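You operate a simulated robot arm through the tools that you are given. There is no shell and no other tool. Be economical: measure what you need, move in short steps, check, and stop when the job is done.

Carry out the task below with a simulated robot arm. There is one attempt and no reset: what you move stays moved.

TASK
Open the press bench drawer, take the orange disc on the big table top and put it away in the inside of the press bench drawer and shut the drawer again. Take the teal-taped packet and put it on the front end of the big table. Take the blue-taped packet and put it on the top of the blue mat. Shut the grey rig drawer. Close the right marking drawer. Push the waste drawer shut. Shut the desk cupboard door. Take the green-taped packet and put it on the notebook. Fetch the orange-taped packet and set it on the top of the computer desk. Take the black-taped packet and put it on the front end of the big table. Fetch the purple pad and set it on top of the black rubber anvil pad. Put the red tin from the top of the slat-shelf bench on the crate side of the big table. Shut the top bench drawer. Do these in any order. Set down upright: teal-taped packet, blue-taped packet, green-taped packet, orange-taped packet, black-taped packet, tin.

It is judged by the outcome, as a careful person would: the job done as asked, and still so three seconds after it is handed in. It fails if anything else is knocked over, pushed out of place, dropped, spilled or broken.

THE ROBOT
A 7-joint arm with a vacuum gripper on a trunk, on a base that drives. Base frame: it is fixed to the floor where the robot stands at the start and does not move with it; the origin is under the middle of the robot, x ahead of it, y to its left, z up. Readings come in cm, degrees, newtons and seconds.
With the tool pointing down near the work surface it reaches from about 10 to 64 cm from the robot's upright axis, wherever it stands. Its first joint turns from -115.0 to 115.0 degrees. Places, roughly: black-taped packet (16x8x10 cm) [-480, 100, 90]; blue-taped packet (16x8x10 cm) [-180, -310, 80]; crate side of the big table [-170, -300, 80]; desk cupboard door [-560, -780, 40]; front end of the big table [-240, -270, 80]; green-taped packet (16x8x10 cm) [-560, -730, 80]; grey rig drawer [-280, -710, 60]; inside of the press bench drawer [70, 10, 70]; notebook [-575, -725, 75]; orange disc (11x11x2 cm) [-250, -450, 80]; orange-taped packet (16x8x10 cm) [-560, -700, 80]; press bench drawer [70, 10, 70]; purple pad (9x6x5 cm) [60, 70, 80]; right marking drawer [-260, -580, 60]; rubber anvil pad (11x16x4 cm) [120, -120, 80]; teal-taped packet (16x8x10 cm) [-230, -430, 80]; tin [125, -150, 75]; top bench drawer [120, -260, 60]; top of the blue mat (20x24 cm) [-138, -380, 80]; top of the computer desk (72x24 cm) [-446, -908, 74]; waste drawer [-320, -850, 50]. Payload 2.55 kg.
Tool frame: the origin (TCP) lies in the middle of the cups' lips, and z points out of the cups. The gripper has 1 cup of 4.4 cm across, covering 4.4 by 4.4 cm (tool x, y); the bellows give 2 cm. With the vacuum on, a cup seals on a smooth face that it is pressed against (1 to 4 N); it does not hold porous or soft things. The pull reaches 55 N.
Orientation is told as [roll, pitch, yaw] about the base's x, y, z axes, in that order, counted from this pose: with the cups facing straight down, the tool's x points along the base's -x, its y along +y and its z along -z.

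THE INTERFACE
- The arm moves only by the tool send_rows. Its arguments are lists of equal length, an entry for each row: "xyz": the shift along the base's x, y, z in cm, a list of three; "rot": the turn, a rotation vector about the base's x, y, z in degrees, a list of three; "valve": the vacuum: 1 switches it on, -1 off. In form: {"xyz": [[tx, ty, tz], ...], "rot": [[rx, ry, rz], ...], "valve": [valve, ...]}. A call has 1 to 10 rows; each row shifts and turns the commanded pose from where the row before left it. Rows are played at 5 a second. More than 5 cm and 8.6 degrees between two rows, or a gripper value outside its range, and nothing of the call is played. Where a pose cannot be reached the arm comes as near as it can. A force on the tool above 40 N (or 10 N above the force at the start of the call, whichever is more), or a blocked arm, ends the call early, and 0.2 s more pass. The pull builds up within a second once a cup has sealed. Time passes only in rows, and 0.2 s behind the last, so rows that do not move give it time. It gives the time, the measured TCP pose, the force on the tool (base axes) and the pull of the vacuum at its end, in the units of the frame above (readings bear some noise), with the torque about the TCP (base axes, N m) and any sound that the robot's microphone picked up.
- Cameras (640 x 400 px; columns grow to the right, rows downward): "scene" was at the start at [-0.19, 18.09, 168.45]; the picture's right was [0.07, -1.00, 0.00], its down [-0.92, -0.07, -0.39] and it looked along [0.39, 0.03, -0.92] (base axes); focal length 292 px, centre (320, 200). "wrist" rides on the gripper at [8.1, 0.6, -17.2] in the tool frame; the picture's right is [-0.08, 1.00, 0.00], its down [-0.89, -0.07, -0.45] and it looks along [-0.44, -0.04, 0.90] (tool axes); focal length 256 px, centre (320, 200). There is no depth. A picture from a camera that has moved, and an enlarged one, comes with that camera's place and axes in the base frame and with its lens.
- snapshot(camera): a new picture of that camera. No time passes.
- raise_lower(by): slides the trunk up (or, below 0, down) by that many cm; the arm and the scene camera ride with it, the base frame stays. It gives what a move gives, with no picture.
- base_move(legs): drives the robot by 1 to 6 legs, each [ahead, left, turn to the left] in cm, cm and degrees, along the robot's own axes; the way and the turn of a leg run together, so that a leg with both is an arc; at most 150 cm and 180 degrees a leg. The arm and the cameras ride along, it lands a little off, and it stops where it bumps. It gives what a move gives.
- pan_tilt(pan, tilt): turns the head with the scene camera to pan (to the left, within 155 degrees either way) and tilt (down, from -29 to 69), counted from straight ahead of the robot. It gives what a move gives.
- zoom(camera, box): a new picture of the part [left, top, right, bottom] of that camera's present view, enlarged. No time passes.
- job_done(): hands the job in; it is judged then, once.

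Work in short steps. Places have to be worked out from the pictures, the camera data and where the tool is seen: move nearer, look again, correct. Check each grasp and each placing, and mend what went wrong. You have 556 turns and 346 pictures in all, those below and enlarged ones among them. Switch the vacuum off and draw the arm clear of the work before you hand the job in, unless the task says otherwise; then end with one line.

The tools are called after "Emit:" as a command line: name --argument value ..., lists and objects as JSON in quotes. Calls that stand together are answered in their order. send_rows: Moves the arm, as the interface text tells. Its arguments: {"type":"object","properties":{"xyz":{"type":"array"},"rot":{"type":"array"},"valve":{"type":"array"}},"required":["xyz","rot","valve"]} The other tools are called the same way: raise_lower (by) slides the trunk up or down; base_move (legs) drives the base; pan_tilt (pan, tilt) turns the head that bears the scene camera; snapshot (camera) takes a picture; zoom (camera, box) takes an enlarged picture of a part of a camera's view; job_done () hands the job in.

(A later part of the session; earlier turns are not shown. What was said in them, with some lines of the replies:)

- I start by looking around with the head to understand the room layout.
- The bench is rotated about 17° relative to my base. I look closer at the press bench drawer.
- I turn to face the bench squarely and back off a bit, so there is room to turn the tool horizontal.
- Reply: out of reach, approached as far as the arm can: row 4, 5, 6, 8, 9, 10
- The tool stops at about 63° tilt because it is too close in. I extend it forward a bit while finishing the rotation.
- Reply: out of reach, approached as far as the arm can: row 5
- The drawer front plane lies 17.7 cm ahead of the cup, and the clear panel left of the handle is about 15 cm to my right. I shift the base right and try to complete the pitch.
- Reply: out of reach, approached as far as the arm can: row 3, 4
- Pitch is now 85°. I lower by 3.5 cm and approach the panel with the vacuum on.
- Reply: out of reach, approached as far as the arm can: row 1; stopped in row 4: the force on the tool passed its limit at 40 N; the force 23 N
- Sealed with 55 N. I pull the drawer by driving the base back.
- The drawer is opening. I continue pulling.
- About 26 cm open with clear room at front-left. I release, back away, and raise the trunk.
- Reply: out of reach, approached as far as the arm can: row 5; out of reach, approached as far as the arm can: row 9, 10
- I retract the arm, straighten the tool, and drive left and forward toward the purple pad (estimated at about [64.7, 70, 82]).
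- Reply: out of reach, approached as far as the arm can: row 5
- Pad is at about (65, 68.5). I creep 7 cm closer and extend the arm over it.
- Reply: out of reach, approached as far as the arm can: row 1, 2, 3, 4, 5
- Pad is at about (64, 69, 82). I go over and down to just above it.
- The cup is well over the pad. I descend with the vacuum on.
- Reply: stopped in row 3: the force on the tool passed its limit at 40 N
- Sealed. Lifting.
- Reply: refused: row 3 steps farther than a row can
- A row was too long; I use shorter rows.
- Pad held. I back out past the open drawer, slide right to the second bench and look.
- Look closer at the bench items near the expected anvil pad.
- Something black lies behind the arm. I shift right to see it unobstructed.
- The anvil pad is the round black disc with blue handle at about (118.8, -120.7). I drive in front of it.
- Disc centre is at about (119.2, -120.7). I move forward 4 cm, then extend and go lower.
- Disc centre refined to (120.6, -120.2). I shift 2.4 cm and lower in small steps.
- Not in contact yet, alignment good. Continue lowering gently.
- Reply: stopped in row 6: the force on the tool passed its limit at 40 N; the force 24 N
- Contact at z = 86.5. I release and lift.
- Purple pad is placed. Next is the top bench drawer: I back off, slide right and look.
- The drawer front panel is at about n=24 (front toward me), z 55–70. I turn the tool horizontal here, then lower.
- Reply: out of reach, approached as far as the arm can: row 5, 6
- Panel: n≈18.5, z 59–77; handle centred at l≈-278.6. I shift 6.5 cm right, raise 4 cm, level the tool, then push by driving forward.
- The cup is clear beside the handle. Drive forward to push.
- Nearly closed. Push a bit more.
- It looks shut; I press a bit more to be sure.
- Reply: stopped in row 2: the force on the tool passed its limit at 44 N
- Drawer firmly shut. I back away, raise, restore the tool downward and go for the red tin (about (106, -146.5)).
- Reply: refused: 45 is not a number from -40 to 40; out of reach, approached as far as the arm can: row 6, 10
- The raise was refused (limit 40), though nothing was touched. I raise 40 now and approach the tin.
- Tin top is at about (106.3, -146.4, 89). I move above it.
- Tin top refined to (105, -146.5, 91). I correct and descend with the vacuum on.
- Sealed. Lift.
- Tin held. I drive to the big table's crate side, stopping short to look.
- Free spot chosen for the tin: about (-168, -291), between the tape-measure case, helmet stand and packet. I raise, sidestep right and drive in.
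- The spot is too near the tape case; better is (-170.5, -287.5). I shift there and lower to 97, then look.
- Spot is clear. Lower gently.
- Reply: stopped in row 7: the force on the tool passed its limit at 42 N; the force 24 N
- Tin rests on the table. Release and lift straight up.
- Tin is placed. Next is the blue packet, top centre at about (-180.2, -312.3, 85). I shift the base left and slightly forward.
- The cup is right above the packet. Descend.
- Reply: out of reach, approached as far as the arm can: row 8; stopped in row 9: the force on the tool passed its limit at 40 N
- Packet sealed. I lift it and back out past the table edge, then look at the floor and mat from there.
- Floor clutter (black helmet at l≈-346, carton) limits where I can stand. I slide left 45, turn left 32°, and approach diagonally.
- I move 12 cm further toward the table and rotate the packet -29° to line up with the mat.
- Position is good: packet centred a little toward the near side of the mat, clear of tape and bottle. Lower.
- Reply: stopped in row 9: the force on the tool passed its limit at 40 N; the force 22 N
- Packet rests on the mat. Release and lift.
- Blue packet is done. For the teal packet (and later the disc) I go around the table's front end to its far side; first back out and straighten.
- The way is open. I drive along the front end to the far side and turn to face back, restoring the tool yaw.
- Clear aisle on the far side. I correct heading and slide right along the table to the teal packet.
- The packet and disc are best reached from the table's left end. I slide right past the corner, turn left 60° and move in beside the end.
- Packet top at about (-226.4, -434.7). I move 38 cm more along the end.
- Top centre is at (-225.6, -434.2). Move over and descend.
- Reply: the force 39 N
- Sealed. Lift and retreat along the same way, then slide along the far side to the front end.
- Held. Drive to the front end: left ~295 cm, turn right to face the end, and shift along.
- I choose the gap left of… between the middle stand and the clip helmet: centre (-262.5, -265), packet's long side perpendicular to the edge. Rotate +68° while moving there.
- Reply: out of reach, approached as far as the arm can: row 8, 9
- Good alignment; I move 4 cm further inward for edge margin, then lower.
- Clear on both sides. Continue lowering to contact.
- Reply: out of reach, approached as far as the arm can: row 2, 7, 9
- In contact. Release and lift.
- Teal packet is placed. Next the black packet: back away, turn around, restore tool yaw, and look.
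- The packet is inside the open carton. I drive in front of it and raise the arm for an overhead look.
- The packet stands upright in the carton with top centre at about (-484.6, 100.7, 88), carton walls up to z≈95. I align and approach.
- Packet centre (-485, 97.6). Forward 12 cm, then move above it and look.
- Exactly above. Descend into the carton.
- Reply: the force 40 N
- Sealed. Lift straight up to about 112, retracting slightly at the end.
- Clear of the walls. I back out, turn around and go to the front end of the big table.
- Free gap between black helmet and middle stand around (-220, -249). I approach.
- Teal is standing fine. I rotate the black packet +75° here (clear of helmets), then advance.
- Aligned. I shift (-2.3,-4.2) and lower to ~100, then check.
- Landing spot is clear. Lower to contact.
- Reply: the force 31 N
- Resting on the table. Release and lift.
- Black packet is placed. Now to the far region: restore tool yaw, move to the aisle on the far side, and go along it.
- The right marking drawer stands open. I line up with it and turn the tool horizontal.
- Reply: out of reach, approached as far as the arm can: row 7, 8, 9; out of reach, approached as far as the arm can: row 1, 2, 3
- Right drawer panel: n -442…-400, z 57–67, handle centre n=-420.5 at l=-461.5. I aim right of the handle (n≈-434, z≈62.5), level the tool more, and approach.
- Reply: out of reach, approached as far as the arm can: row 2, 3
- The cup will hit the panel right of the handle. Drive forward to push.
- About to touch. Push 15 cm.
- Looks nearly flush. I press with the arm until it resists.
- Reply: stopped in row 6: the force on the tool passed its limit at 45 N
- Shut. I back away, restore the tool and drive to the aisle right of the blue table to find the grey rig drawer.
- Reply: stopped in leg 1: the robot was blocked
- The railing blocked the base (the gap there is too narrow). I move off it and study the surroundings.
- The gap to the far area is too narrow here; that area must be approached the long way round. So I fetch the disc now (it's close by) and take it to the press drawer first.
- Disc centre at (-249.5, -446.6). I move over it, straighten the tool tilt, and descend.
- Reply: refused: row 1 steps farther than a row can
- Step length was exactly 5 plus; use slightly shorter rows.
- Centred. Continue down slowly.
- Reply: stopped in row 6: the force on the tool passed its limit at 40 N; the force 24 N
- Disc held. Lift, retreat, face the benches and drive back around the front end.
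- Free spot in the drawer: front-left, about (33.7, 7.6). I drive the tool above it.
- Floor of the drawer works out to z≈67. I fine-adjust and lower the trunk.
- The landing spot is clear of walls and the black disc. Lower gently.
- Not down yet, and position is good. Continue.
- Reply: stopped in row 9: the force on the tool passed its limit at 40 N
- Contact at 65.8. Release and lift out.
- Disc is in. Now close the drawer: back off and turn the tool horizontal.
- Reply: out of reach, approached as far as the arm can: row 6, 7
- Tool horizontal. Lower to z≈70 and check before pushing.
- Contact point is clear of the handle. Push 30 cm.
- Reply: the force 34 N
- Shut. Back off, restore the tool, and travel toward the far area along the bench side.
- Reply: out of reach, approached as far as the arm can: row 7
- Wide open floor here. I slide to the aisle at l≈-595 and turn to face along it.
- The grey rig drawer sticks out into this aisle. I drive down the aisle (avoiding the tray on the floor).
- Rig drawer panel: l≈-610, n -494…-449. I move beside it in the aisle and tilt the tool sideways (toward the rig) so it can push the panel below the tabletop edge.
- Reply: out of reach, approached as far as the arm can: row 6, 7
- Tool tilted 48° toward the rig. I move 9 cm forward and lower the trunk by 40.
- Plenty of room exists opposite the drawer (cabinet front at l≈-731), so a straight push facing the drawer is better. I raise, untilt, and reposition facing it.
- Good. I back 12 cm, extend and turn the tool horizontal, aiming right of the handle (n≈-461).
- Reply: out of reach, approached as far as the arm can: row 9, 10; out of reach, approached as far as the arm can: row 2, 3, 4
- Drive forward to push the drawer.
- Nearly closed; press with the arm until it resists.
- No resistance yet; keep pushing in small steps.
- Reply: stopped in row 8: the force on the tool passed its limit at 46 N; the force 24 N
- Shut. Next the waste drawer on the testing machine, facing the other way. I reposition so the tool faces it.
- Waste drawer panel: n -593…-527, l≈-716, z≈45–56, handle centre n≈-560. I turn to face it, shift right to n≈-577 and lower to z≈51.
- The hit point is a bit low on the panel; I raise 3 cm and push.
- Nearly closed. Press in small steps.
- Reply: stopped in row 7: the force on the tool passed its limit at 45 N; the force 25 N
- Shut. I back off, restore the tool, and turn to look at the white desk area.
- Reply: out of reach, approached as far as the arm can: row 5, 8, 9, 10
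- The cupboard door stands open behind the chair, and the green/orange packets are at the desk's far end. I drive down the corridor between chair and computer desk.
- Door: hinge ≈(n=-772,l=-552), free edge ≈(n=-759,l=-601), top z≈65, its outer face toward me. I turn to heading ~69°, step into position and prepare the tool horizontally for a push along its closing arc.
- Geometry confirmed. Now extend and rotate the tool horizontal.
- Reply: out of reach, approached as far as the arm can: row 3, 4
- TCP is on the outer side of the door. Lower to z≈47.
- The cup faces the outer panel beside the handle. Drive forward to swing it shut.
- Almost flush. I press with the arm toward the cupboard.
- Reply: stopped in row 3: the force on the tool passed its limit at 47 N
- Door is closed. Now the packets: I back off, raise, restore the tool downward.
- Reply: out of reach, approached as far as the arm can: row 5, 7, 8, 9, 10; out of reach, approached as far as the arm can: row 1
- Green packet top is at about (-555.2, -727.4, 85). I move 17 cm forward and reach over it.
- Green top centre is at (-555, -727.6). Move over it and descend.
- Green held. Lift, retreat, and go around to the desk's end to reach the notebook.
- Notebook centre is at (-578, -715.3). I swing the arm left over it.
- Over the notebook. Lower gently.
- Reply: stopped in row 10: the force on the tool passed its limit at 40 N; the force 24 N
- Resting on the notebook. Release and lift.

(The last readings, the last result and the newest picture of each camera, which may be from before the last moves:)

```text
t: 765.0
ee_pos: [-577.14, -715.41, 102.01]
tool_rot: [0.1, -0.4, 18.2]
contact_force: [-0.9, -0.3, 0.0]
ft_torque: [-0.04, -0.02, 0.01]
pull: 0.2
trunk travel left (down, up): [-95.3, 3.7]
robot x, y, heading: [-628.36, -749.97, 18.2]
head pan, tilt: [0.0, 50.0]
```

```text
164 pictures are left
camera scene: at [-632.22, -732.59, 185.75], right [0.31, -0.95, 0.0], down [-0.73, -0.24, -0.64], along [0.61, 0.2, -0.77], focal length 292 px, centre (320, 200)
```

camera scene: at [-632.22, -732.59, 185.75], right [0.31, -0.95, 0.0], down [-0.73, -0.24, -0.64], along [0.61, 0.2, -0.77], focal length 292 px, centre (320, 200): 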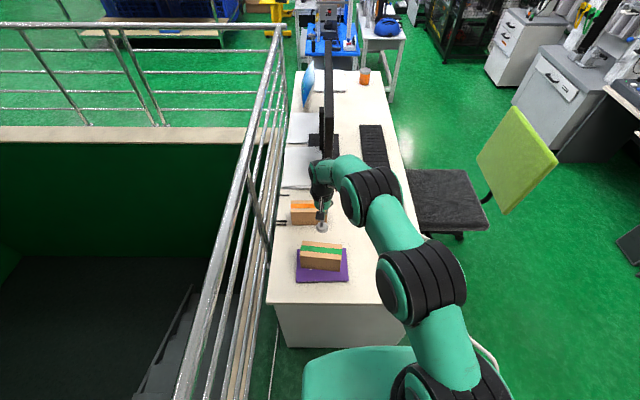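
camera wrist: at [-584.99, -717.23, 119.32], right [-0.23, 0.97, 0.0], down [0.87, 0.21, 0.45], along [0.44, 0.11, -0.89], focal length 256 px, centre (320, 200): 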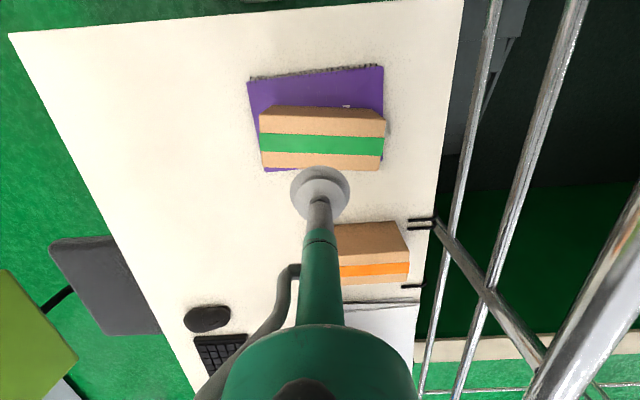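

Green packet is on the notebook. The orange packet is farther (r≈74); I move as close as safe and tilt the tool ~15° to gain reach.

Emit:
base_move --legs '[[0, 0, -1.2], [9, 8, 0]]'

Emit:
send_rows --xyz '[[2.5, 0, 0], [2.5, 0, 0], [2.5, 0, 0], [2.5, 0.5, -2]]' --rot '[[2.2, -7.2, 0], [2.2, -7.2, 0], [0, 0, 0], [0, 0, 0]]' --valve '[-1, -1, -1, -1]'

Emit:
snapshot --camera "wrist"

Emit:
snapshot --camera "scene"

```text
t: 766.6
ee_pos: [-570.02, -706.12, 102.01]
tool_rot: [0.1, -0.4, 16.8]
contact_force: [0.2, 0.2, -0.2]
ft_torque: [0.0, -0.01, 0.01]
pull: 0.1
trunk travel left (down, up): [-95.3, 3.7]
robot x, y, heading: [-621.5, -739.47, 16.9]
head pan, tilt: [0.0, 50.0]
```

```text
t: 767.6
ee_pos: [-559.84, -705.51, 99.79]
tool_rot: [0.1, -15.4, 16.9]
contact_force: [0.4, -0.2, 0.0]
ft_torque: [0.01, 0.03, -0.02]
pull: 0.1
trunk travel left (down, up): [-95.3, 3.7]
robot x, y, heading: [-621.77, -739.54, 17.1]
head pan, tilt: [0.0, 50.0]
```

```text
163 pictures are left
camera wrist: at [-571.79, -708.52, 114.43], right [-0.22, 0.98, 0.02], down [0.73, 0.15, 0.67], along [0.65, 0.16, -0.74], focal length 256 px, centre (320, 200)
```

wrist: 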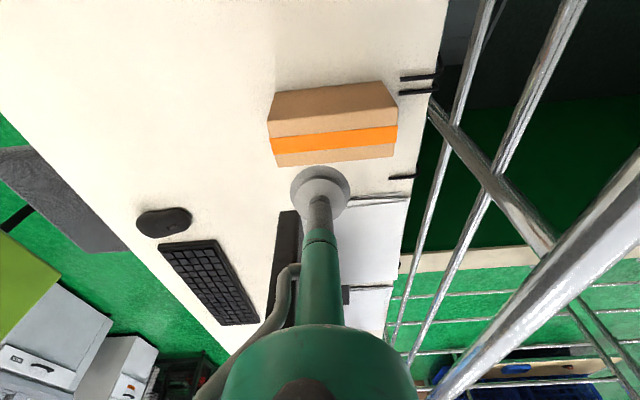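

```text
162 pictures are left
camera scene: at [-625.23, -722.15, 185.75], right [0.29, -0.96, 0.0], down [-0.73, -0.22, -0.64], along [0.61, 0.19, -0.77], focal length 292 px, centre (320, 200)
```

scene: 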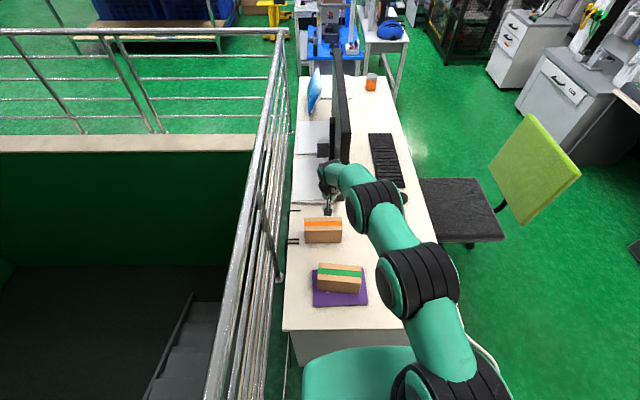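

Reach works with 15° tilt. Orange top centre ≈(-556.7, -702.8); I go over it and lower to about 89, trying to reduce tilt.

Emit:
send_rows --xyz '[[1.2, 1, -3], [1.2, 1, -3], [0, 0, -3], [0, 0, 0], [0, 0, 0]]' --rot '[[0, 0, 0], [0, 0, 0], [0, 0, 0], [-1.5, 4.8, 0], [-1.5, 4.8, 0]]' --valve '[-1, -1, -1, -1, -1]'

Emit:
snapshot --camera "wrist"

```text
t: 768.8
ee_pos: [-562.99, -706.79, 93.05]
tool_rot: [0.1, -5.5, 16.9]
contact_force: [0.3, 0.3, -1.3]
ft_torque: [0.03, -0.05, 0.01]
pull: 0.2
out of reach, approached as far as the arm can: row 2, 3, 4, 5
trunk travel left (down, up): [-95.3, 3.7]
robot x, y, heading: [-621.8, -739.77, 17.1]
head pan, tilt: [0.0, 50.0]
```

```text
161 pictures are left
camera wrist: at [-572.34, -708.94, 109.53], right [-0.21, 0.98, 0.01], down [0.83, 0.18, 0.53], along [0.52, 0.12, -0.85], focal length 256 px, centre (320, 200)
```

wrist: 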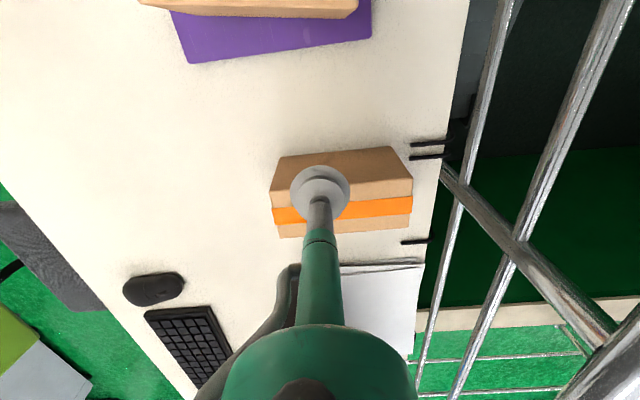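

I move the base 3 cm closer and use a ~12° tilt.

Emit:
base_move --legs '[[3, 0, 0]]'

Emit:
send_rows --xyz '[[0, 0, 0], [1.2, 1.2, -1], [1.2, 1.2, -1]]' --rot '[[2, -6.5, 0], [0, 0, 0], [0, 0, 0]]' --valve '[-1, -1, -1]'

Emit:
snapshot --camera "wrist"

```text
t: 769.7
ee_pos: [-560.41, -705.77, 92.92]
tool_rot: [0.2, -5.5, 17.0]
contact_force: [-0.5, -0.3, 0.2]
ft_torque: [0.0, -0.04, -0.03]
pull: 0.0
trunk travel left (down, up): [-95.3, 3.7]
robot x, y, heading: [-619.19, -738.77, 17.0]
head pan, tilt: [0.0, 50.0]
```

```text
t: 770.5
ee_pos: [-557.88, -703.43, 90.99]
tool_rot: [0.1, -12.3, 16.9]
contact_force: [-0.9, -0.3, 0.5]
ft_torque: [-0.03, 0.05, -0.01]
pull: 0.1
trunk travel left (down, up): [-95.3, 3.7]
robot x, y, heading: [-619.2, -738.62, 17.2]
head pan, tilt: [0.0, 50.0]
```

```text
160 pictures are left
camera wrist: at [-568.98, -706.17, 106.26], right [-0.22, 0.98, 0.02], down [0.76, 0.16, 0.63], along [0.61, 0.15, -0.78], focal length 256 px, centre (320, 200)
```

wrist: 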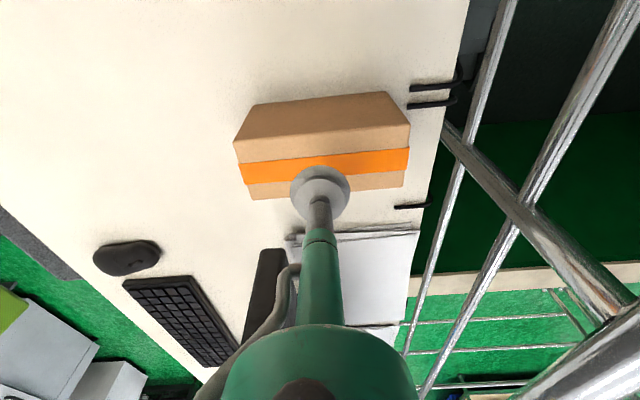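

Cup is within 1.5 cm of the top centre. Descend with the vacuum on.

Emit:
send_rows --xyz '[[0, 0, -2], [0, 0, -1.5], [0, 0, -0.8], [0, 0, -0.5], [0, 0, -0.4], [0, 0, -0.4], [0, 0, -0.4], [0, 0, -0.4]]' --rot '[[-0.6, 2, 0], [0, 0, 0], [0, 0, 0], [0, 0, 0], [0, 0, 0], [0, 0, 0], [0, 0, 0], [0, 0, 0]]' --valve '[1, 1, 1, 1, 1, 1, 1, 1]'

```text
t: 772.3
ee_pos: [-559.61, -704.52, 87.6]
tool_rot: [0.1, -10.2, 16.9]
contact_force: [-0.1, -0.2, 0.4]
ft_torque: [-0.01, -0.01, 0.0]
pull: 0.0
out of reach, approached as far as the arm can: row 1, 2, 6, 8
trunk travel left (down, up): [-95.3, 3.7]
robot x, y, heading: [-619.29, -738.87, 16.8]
head pan, tilt: [0.0, 50.0]
```

Lower arm poses lose reach; I go back up to the previous arm pose and lower with the trunk instead.

Emit:
send_rows --xyz '[[0.7, 0.5, 2], [1.1, 0.6, 1.5]]' --rot '[[0.6, -2, 0], [0, 0, 0]]' --valve '[1, 1]'

Emit:
raise_lower --by -4

```text
t: 772.9
ee_pos: [-557.82, -703.34, 91.05]
tool_rot: [0.0, -12.2, 16.9]
contact_force: [0.4, 0.0, 0.1]
ft_torque: [0.0, 0.0, 0.02]
pull: 0.0
trunk travel left (down, up): [-95.3, 3.7]
robot x, y, heading: [-619.32, -738.88, 16.9]
head pan, tilt: [0.0, 50.0]
```

```text
t: 773.7
ee_pos: [-557.82, -703.36, 87.06]
tool_rot: [0.0, -12.4, 16.9]
contact_force: [-1.5, 0.1, 0.0]
ft_torque: [0.0, 0.0, -0.01]
pull: 0.0
trunk travel left (down, up): [-91.3, 7.7]
robot x, y, heading: [-619.12, -738.74, 16.7]
head pan, tilt: [0.0, 50.0]
```

Emit:
raise_lower --by -1.2

Emit:
raise_lower --by -0.6

Emit:
snapshot --camera "wrist"

```text
t: 774.3
ee_pos: [-557.66, -703.23, 85.87]
tool_rot: [0.0, -12.3, 17.0]
contact_force: [0.5, 0.1, 0.2]
ft_torque: [0.01, 0.01, 0.03]
pull: 0.1
trunk travel left (down, up): [-90.1, 8.9]
robot x, y, heading: [-619.78, -738.84, 16.9]
head pan, tilt: [0.0, 50.0]
```

```text
t: 774.8
ee_pos: [-557.86, -703.37, 85.22]
tool_rot: [0.0, -12.1, 16.8]
contact_force: [-0.6, 0.2, 0.3]
ft_torque: [-0.02, 0.16, -0.02]
pull: 55.2
trunk travel left (down, up): [-89.5, 9.5]
robot x, y, heading: [-619.32, -739.04, 16.8]
head pan, tilt: [0.0, 50.0]
```

```text
159 pictures are left
camera wrist: at [-568.99, -706.09, 100.42], right [-0.22, 0.98, 0.02], down [0.77, 0.16, 0.62], along [0.61, 0.15, -0.78], focal length 256 px, centre (320, 200)
```

wrist: 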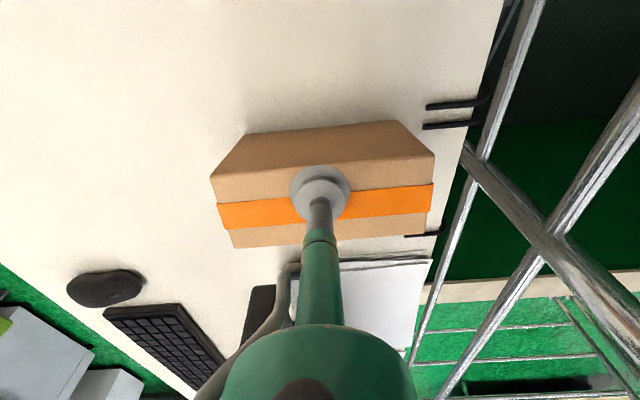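

Sealed (tool tilted 12°; I'll keep that tilt so the packet stays level). Lift with the trunk, then up and back with the arm.

Emit:
raise_lower --by 9

Emit:
send_rows --xyz '[[-1, -0.6, 2.5], [-1, -0.6, 2.5], [-1, -0.6, 2.5], [-1, -0.6, 2.5], [-1, -0.6, 2.5], [-1, -0.6, 2]]' --rot '[[0, 0, 0], [0, 0, 0], [0, 0, 0], [0, 0, 0], [0, 0, 0], [0, 0, 0]]' --valve '[1, 1, 1, 1, 1, 1]'

Emit:
snapshot --camera "scene"

Emit:
snapshot --camera "wrist"

```text
t: 776.1
ee_pos: [-557.97, -703.4, 94.34]
tool_rot: [0.1, -12.3, 16.9]
contact_force: [0.3, -0.3, -3.2]
ft_torque: [-0.04, 0.13, -0.02]
pull: 54.7
trunk travel left (down, up): [-98.5, 0.5]
robot x, y, heading: [-619.0, -738.44, 16.9]
head pan, tilt: [0.0, 50.0]
```

```text
t: 777.5
ee_pos: [-563.94, -706.88, 108.83]
tool_rot: [0.0, -12.3, 16.8]
contact_force: [-0.1, -0.6, -2.1]
ft_torque: [-0.05, 0.08, -0.02]
pull: 54.3
trunk travel left (down, up): [-98.5, 0.5]
robot x, y, heading: [-619.06, -738.46, 16.9]
head pan, tilt: [0.0, 50.0]
```

```text
158 pictures are left
camera scene: at [-622.81, -721.47, 188.96], right [0.29, -0.96, 0.0], down [-0.73, -0.22, -0.64], along [0.62, 0.19, -0.77], focal length 292 px, centre (320, 200)
```

scene: 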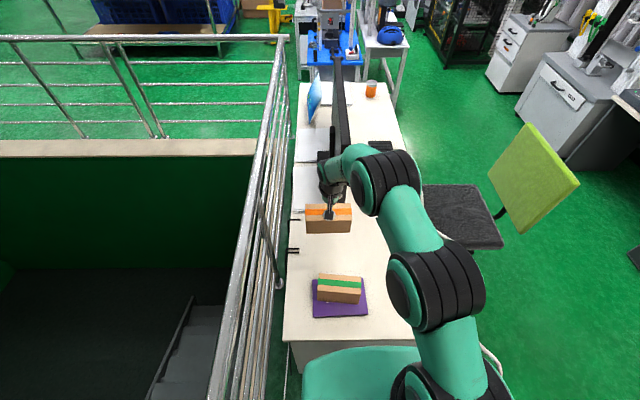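

```text
157 pictures are left
camera wrist: at [-575.1, -709.56, 124.11], right [-0.22, 0.98, 0.02], down [0.76, 0.16, 0.62], along [0.61, 0.15, -0.78], focal length 256 px, centre (320, 200)
```

wrist: 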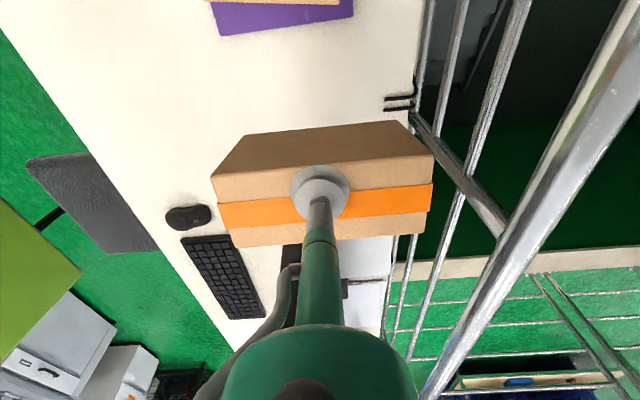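

Clear. Drive around to the computer desk: back, slide right, forward through the corridor, then turn to face it.

Emit:
base_move --legs '[[-14, 0, 0], [0, -140, 0], [120, 0, 0], [0, 0, -90]]'

Emit:
pan_tilt --pan 0 --tilt 45

Emit:
snapshot --camera "scene"

Emit:
snapshot --camera "wrist"

```text
t: 795.0
ee_pos: [-445.04, -897.95, 108.91]
tool_rot: [0.1, -12.4, -73.2]
contact_force: [0.4, -0.1, -3.2]
ft_torque: [0.11, 0.06, -0.04]
pull: 54.7
trunk travel left (down, up): [-98.5, 0.5]
robot x, y, heading: [-476.82, -842.44, -73.2]
head pan, tilt: [0.0, 50.0]
```

```text
t: 795.6
ee_pos: [-444.92, -897.89, 108.74]
tool_rot: [0.1, -12.2, -73.3]
contact_force: [-0.5, -0.2, -3.0]
ft_torque: [0.15, 0.06, -0.03]
pull: 55.0
trunk travel left (down, up): [-98.5, 0.5]
robot x, y, heading: [-476.93, -842.54, -73.3]
head pan, tilt: [0.0, 45.0]
```

```text
156 pictures are left
camera scene: at [-459.34, -839.46, 189.64], right [-0.96, -0.29, 0.0], down [-0.2, 0.68, -0.71], along [0.2, -0.68, -0.71], focal length 292 px, centre (320, 200)
```

scene: 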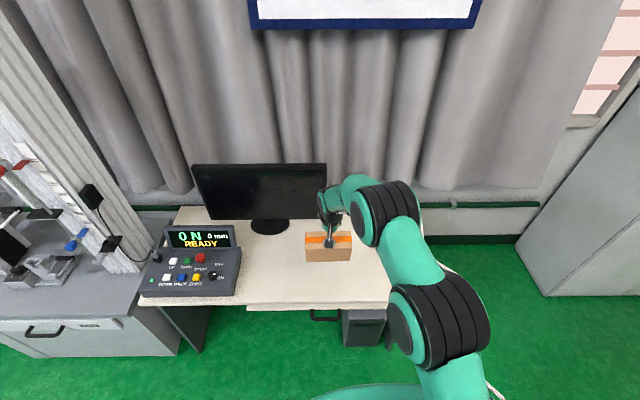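

```text
155 pictures are left
camera wrist: at [-447.71, -886.61, 124.05], right [0.98, 0.21, 0.02], down [0.15, -0.77, 0.62], along [0.15, -0.61, -0.78], focal length 256 px, centre (320, 200)
```

wrist: 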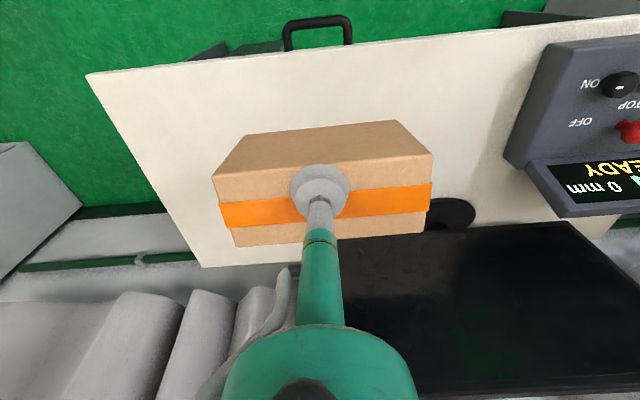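

I step 10 cm right and 11 cm forward, then lower.

Emit:
base_move --legs '[[0, -9, 0], [11, 0, 0]]'

Emit:
raise_lower --by -15

Emit:
snapshot --camera "scene"

Emit:
snapshot --camera "wrist"

```text
t: 797.5
ee_pos: [-450.47, -910.65, 108.91]
tool_rot: [0.1, -12.4, -73.1]
contact_force: [0.0, -0.6, -2.6]
ft_torque: [0.14, 0.07, 0.02]
pull: 55.1
trunk travel left (down, up): [-98.5, 0.5]
robot x, y, heading: [-482.24, -855.53, -73.1]
head pan, tilt: [0.0, 45.0]
```

```text
t: 799.2
ee_pos: [-450.38, -910.62, 93.87]
tool_rot: [0.1, -12.3, -73.0]
contact_force: [0.6, 0.2, -2.7]
ft_torque: [0.1, 0.05, 0.0]
pull: 54.6
trunk travel left (down, up): [-83.5, 15.5]
robot x, y, heading: [-481.99, -855.33, -73.0]
head pan, tilt: [0.0, 45.0]
```

```text
154 pictures are left
camera scene: at [-464.83, -852.28, 174.65], right [-0.96, -0.29, 0.0], down [-0.21, 0.68, -0.71], along [0.21, -0.68, -0.71], focal length 292 px, centre (320, 200)
```

scene: 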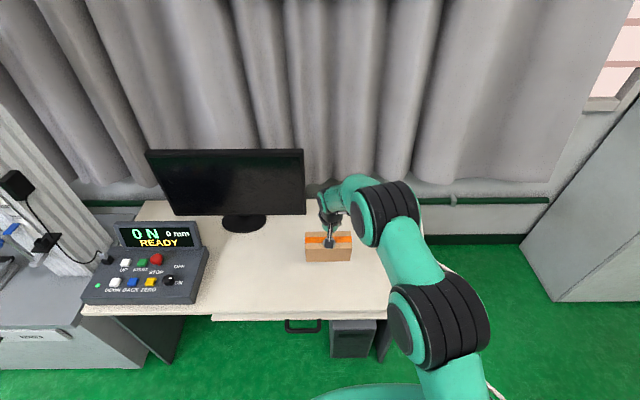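

```text
153 pictures are left
camera wrist: at [-453.04, -899.4, 109.07], right [0.98, 0.22, 0.02], down [0.16, -0.76, 0.62], along [0.15, -0.61, -0.78], focal length 256 px, centre (320, 200)
```

wrist: 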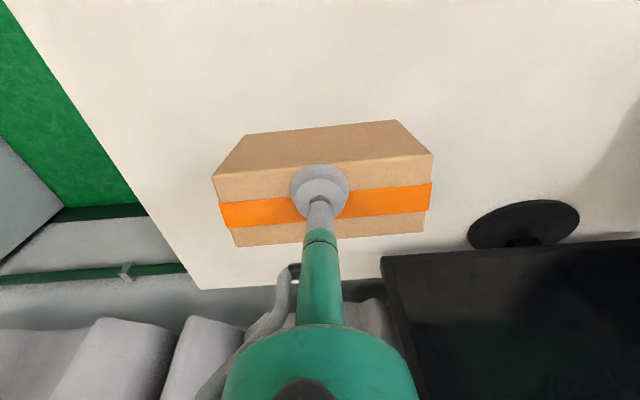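

Position good, clear of the monitor. Continue lowering in small trunk steps.

Emit:
raise_lower --by -7.5

Emit:
raise_lower --by -1

Emit:
raise_lower --by -0.6

Emit:
zoom --camera "scene" --box '[260, 180, 400, 290]'

```text
t: 800.4
ee_pos: [-450.3, -910.66, 86.26]
tool_rot: [0.1, -12.4, -73.1]
contact_force: [0.4, 0.7, -2.6]
ft_torque: [0.13, 0.02, 0.02]
pull: 54.8
trunk travel left (down, up): [-76.0, 23.0]
robot x, y, heading: [-482.44, -855.08, -73.2]
head pan, tilt: [0.0, 45.0]
```

```text
t: 801.0
ee_pos: [-450.26, -910.81, 85.41]
tool_rot: [0.0, -12.2, -73.2]
contact_force: [-0.2, -0.3, -3.0]
ft_torque: [0.1, 0.05, -0.02]
pull: 54.7
trunk travel left (down, up): [-75.0, 24.0]
robot x, y, heading: [-482.27, -854.73, -73.2]
head pan, tilt: [0.0, 45.0]
```

```text
t: 801.5
ee_pos: [-450.37, -910.75, 84.74]
tool_rot: [0.1, -12.2, -73.1]
contact_force: [0.7, 0.1, -2.2]
ft_torque: [0.12, 0.07, 0.02]
pull: 54.5
trunk travel left (down, up): [-74.4, 24.6]
robot x, y, heading: [-482.39, -855.59, -73.3]
head pan, tilt: [0.0, 45.0]
```

```text
3.64 times, centred on (330, 235) of scene
camera zoom: at [-464.83, -852.28, 165.54], right [-0.96, -0.29, 0.0], down [-0.21, 0.68, -0.71], along [0.21, -0.68, -0.71], focal length 1062 px, centre (284, 73)
```

zoom: 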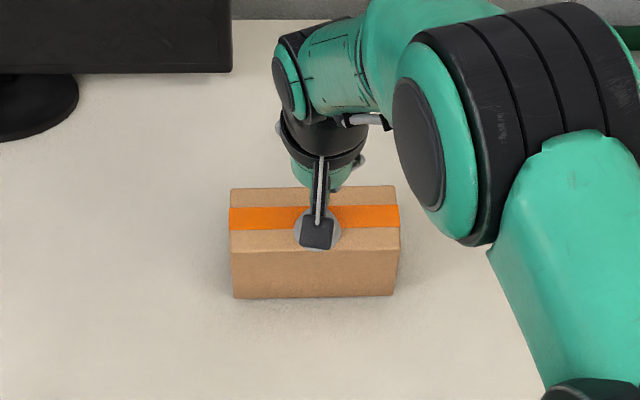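

Still hanging. A few more small steps.

Emit:
raise_lower --by -0.5

Emit:
raise_lower --by -0.5

Emit:
raise_lower --by -0.5

```text
t: 802.0
ee_pos: [-450.35, -910.67, 84.31]
tool_rot: [0.1, -12.3, -73.1]
contact_force: [-0.4, 0.5, 0.6]
ft_torque: [0.25, -0.09, 0.06]
pull: 54.9
trunk travel left (down, up): [-73.9, 25.1]
robot x, y, heading: [-482.68, -855.71, -73.0]
head pan, tilt: [0.0, 45.0]
```

```text
t: 802.6
ee_pos: [-450.27, -910.74, 84.29]
tool_rot: [0.3, -12.7, -73.0]
contact_force: [-2.7, 1.3, 17.8]
ft_torque: [0.61, 0.17, 0.05]
pull: 54.6
trunk travel left (down, up): [-73.4, 25.6]
robot x, y, heading: [-482.08, -855.64, -72.9]
head pan, tilt: [0.0, 45.0]
```

```text
t: 803.1
ee_pos: [-450.41, -910.94, 83.99]
tool_rot: [0.3, -13.1, -73.2]
contact_force: [-3.3, -2.5, 31.3]
ft_torque: [0.48, 0.2, 0.06]
pull: 54.9
trunk travel left (down, up): [-72.9, 26.1]
robot x, y, heading: [-482.31, -855.3, -73.1]
head pan, tilt: [0.0, 45.0]
```

Firmly on the desk. Release (letting the pull drop), then raise with the trunk.

Emit:
send_rows --xyz '[[0, 0, 0.3], [0, 0, 0], [0, 0, 0], [0, 0, 0], [0, 0, 0.5], [0, 0, 1]]' --rot '[[0, 0, 0], [0, 0, 0], [0, 0, 0], [0, 0, 0], [0, 0, 0], [0, 0, 0]]' --valve '[-1, -1, -1, -1, -1, -1]'

Emit:
raise_lower --by 20

Emit:
base_move --legs '[[-12, 0, 0]]'

Emit:
snapshot --camera "scene"

Emit:
snapshot --camera "wrist"

```text
t: 804.5
ee_pos: [-450.44, -910.58, 84.9]
tool_rot: [0.1, -12.2, -73.0]
contact_force: [0.1, -0.3, 0.2]
ft_torque: [-0.03, -0.04, 0.04]
pull: 0.0
trunk travel left (down, up): [-72.9, 26.1]
robot x, y, heading: [-481.98, -855.31, -73.1]
head pan, tilt: [0.0, 45.0]
```

```text
t: 806.7
ee_pos: [-450.56, -910.65, 105.03]
tool_rot: [0.0, -12.2, -73.2]
contact_force: [0.6, -0.5, 0.5]
ft_torque: [-0.01, 0.03, 0.01]
pull: 0.1
trunk travel left (down, up): [-92.9, 6.1]
robot x, y, heading: [-482.02, -855.15, -73.2]
head pan, tilt: [0.0, 45.0]
```

```text
t: 807.9
ee_pos: [-453.85, -899.3, 105.0]
tool_rot: [0.0, -12.2, -73.1]
contact_force: [0.3, 0.2, 0.1]
ft_torque: [0.0, 0.0, -0.01]
pull: 0.1
trunk travel left (down, up): [-92.9, 6.1]
robot x, y, heading: [-485.93, -843.47, -73.2]
head pan, tilt: [0.0, 45.0]
```

```text
151 pictures are left
camera scene: at [-468.27, -840.91, 184.04], right [-0.96, -0.29, 0.0], down [-0.21, 0.68, -0.71], along [0.21, -0.68, -0.71], focal length 292 px, centre (320, 200)
```

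scene: 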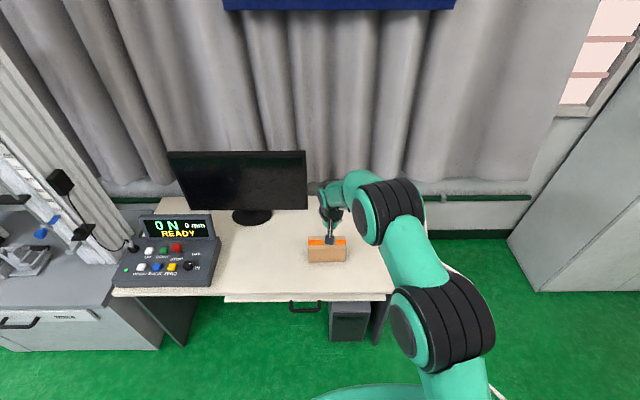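

```text
150 pictures are left
camera wrist: at [-456.56, -887.98, 120.23], right [0.98, 0.22, 0.02], down [0.16, -0.76, 0.62], along [0.15, -0.61, -0.78], focal length 256 px, centre (320, 200)
```

wrist: 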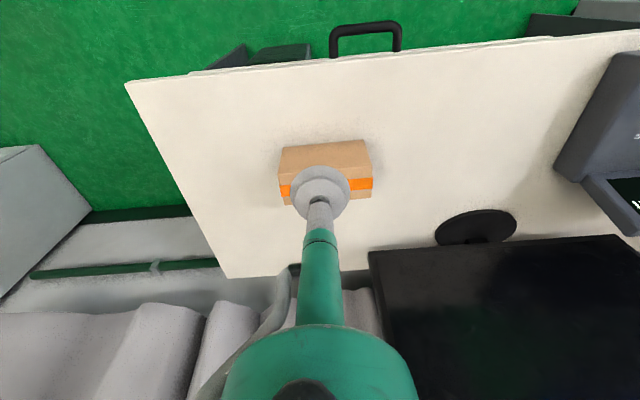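

Orange packet stands on the desk. I retract clear and check the cupboard door and green packet once more.

Emit:
base_move --legs '[[-12, 0, 0]]'

Emit:
pan_tilt --pan -145 --tilt 35

Emit:
snapshot --camera "scene"

Emit:
pan_tilt --pan 120 --tilt 25

Emit:
snapshot --camera "scene"

```text
t: 809.2
ee_pos: [-457.39, -887.62, 104.94]
tool_rot: [0.0, -12.2, -73.0]
contact_force: [-0.4, -0.1, -0.4]
ft_torque: [-0.01, 0.0, 0.01]
pull: 0.0
trunk travel left (down, up): [-92.9, 6.1]
robot x, y, heading: [-489.58, -832.23, -73.0]
head pan, tilt: [0.0, 45.0]
```

```text
t: 811.5
ee_pos: [-457.34, -887.6, 105.01]
tool_rot: [0.1, -12.2, -72.9]
contact_force: [0.0, 0.1, 0.4]
ft_torque: [0.02, 0.0, 0.01]
pull: 0.1
trunk travel left (down, up): [-92.9, 6.1]
robot x, y, heading: [-489.3, -832.68, -73.1]
head pan, tilt: [-145.0, 35.0]
```

```text
149 pictures are left
camera scene: at [-481.14, -816.07, 185.53], right [0.62, 0.79, 0.0], down [0.45, -0.35, -0.82], along [-0.65, 0.5, -0.57], focal length 292 px, centre (320, 200)
```

scene: 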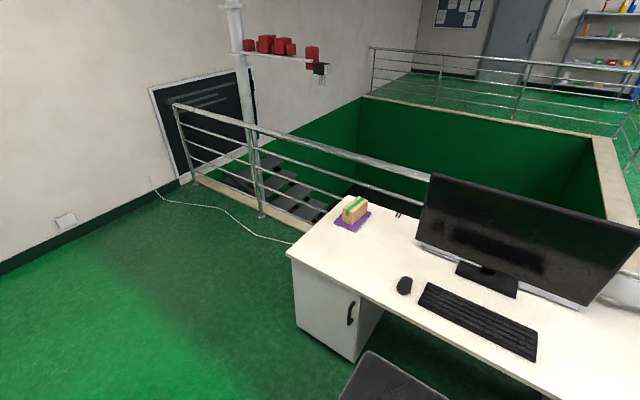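

```text
t: 815.1
ee_pos: [-457.34, -887.53, 104.92]
tool_rot: [0.1, -12.3, -73.0]
contact_force: [0.1, 0.9, 0.8]
ft_torque: [-0.01, -0.02, -0.03]
pull: 0.0
trunk travel left (down, up): [-92.9, 6.1]
robot x, y, heading: [-489.39, -832.41, -73.0]
head pan, tilt: [120.0, 25.0]
```

```text
148 pictures are left
camera scene: at [-467.91, -814.76, 187.1], right [0.73, -0.68, 0.0], down [-0.29, -0.31, -0.91], along [0.62, 0.66, -0.42], focal length 292 px, centre (320, 200)
```

scene: 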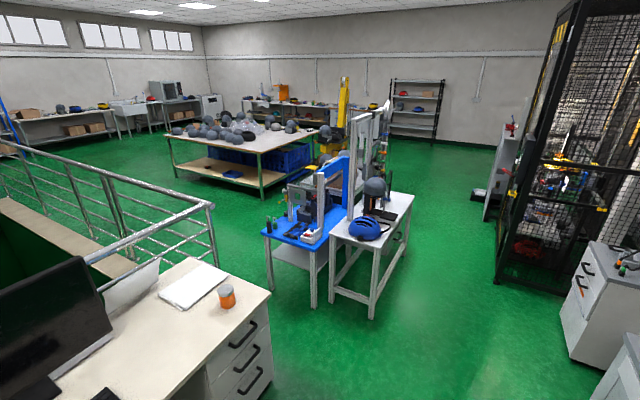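

Everything checks out: the cupboard door and drawers are shut, the packets stand where asked, the vacuum is off and the arm is clear. I hand in.

Emit:
job_done

```text
The job is handed in.
```

All the items on the list are done and the job is handed in: the disc is in the press bench drawer, the packets, tin and purple pad are placed, and the drawers and cupboard door are shut. On the way, the base bumped the stair railing once; I backed off and saw nothing displaced.
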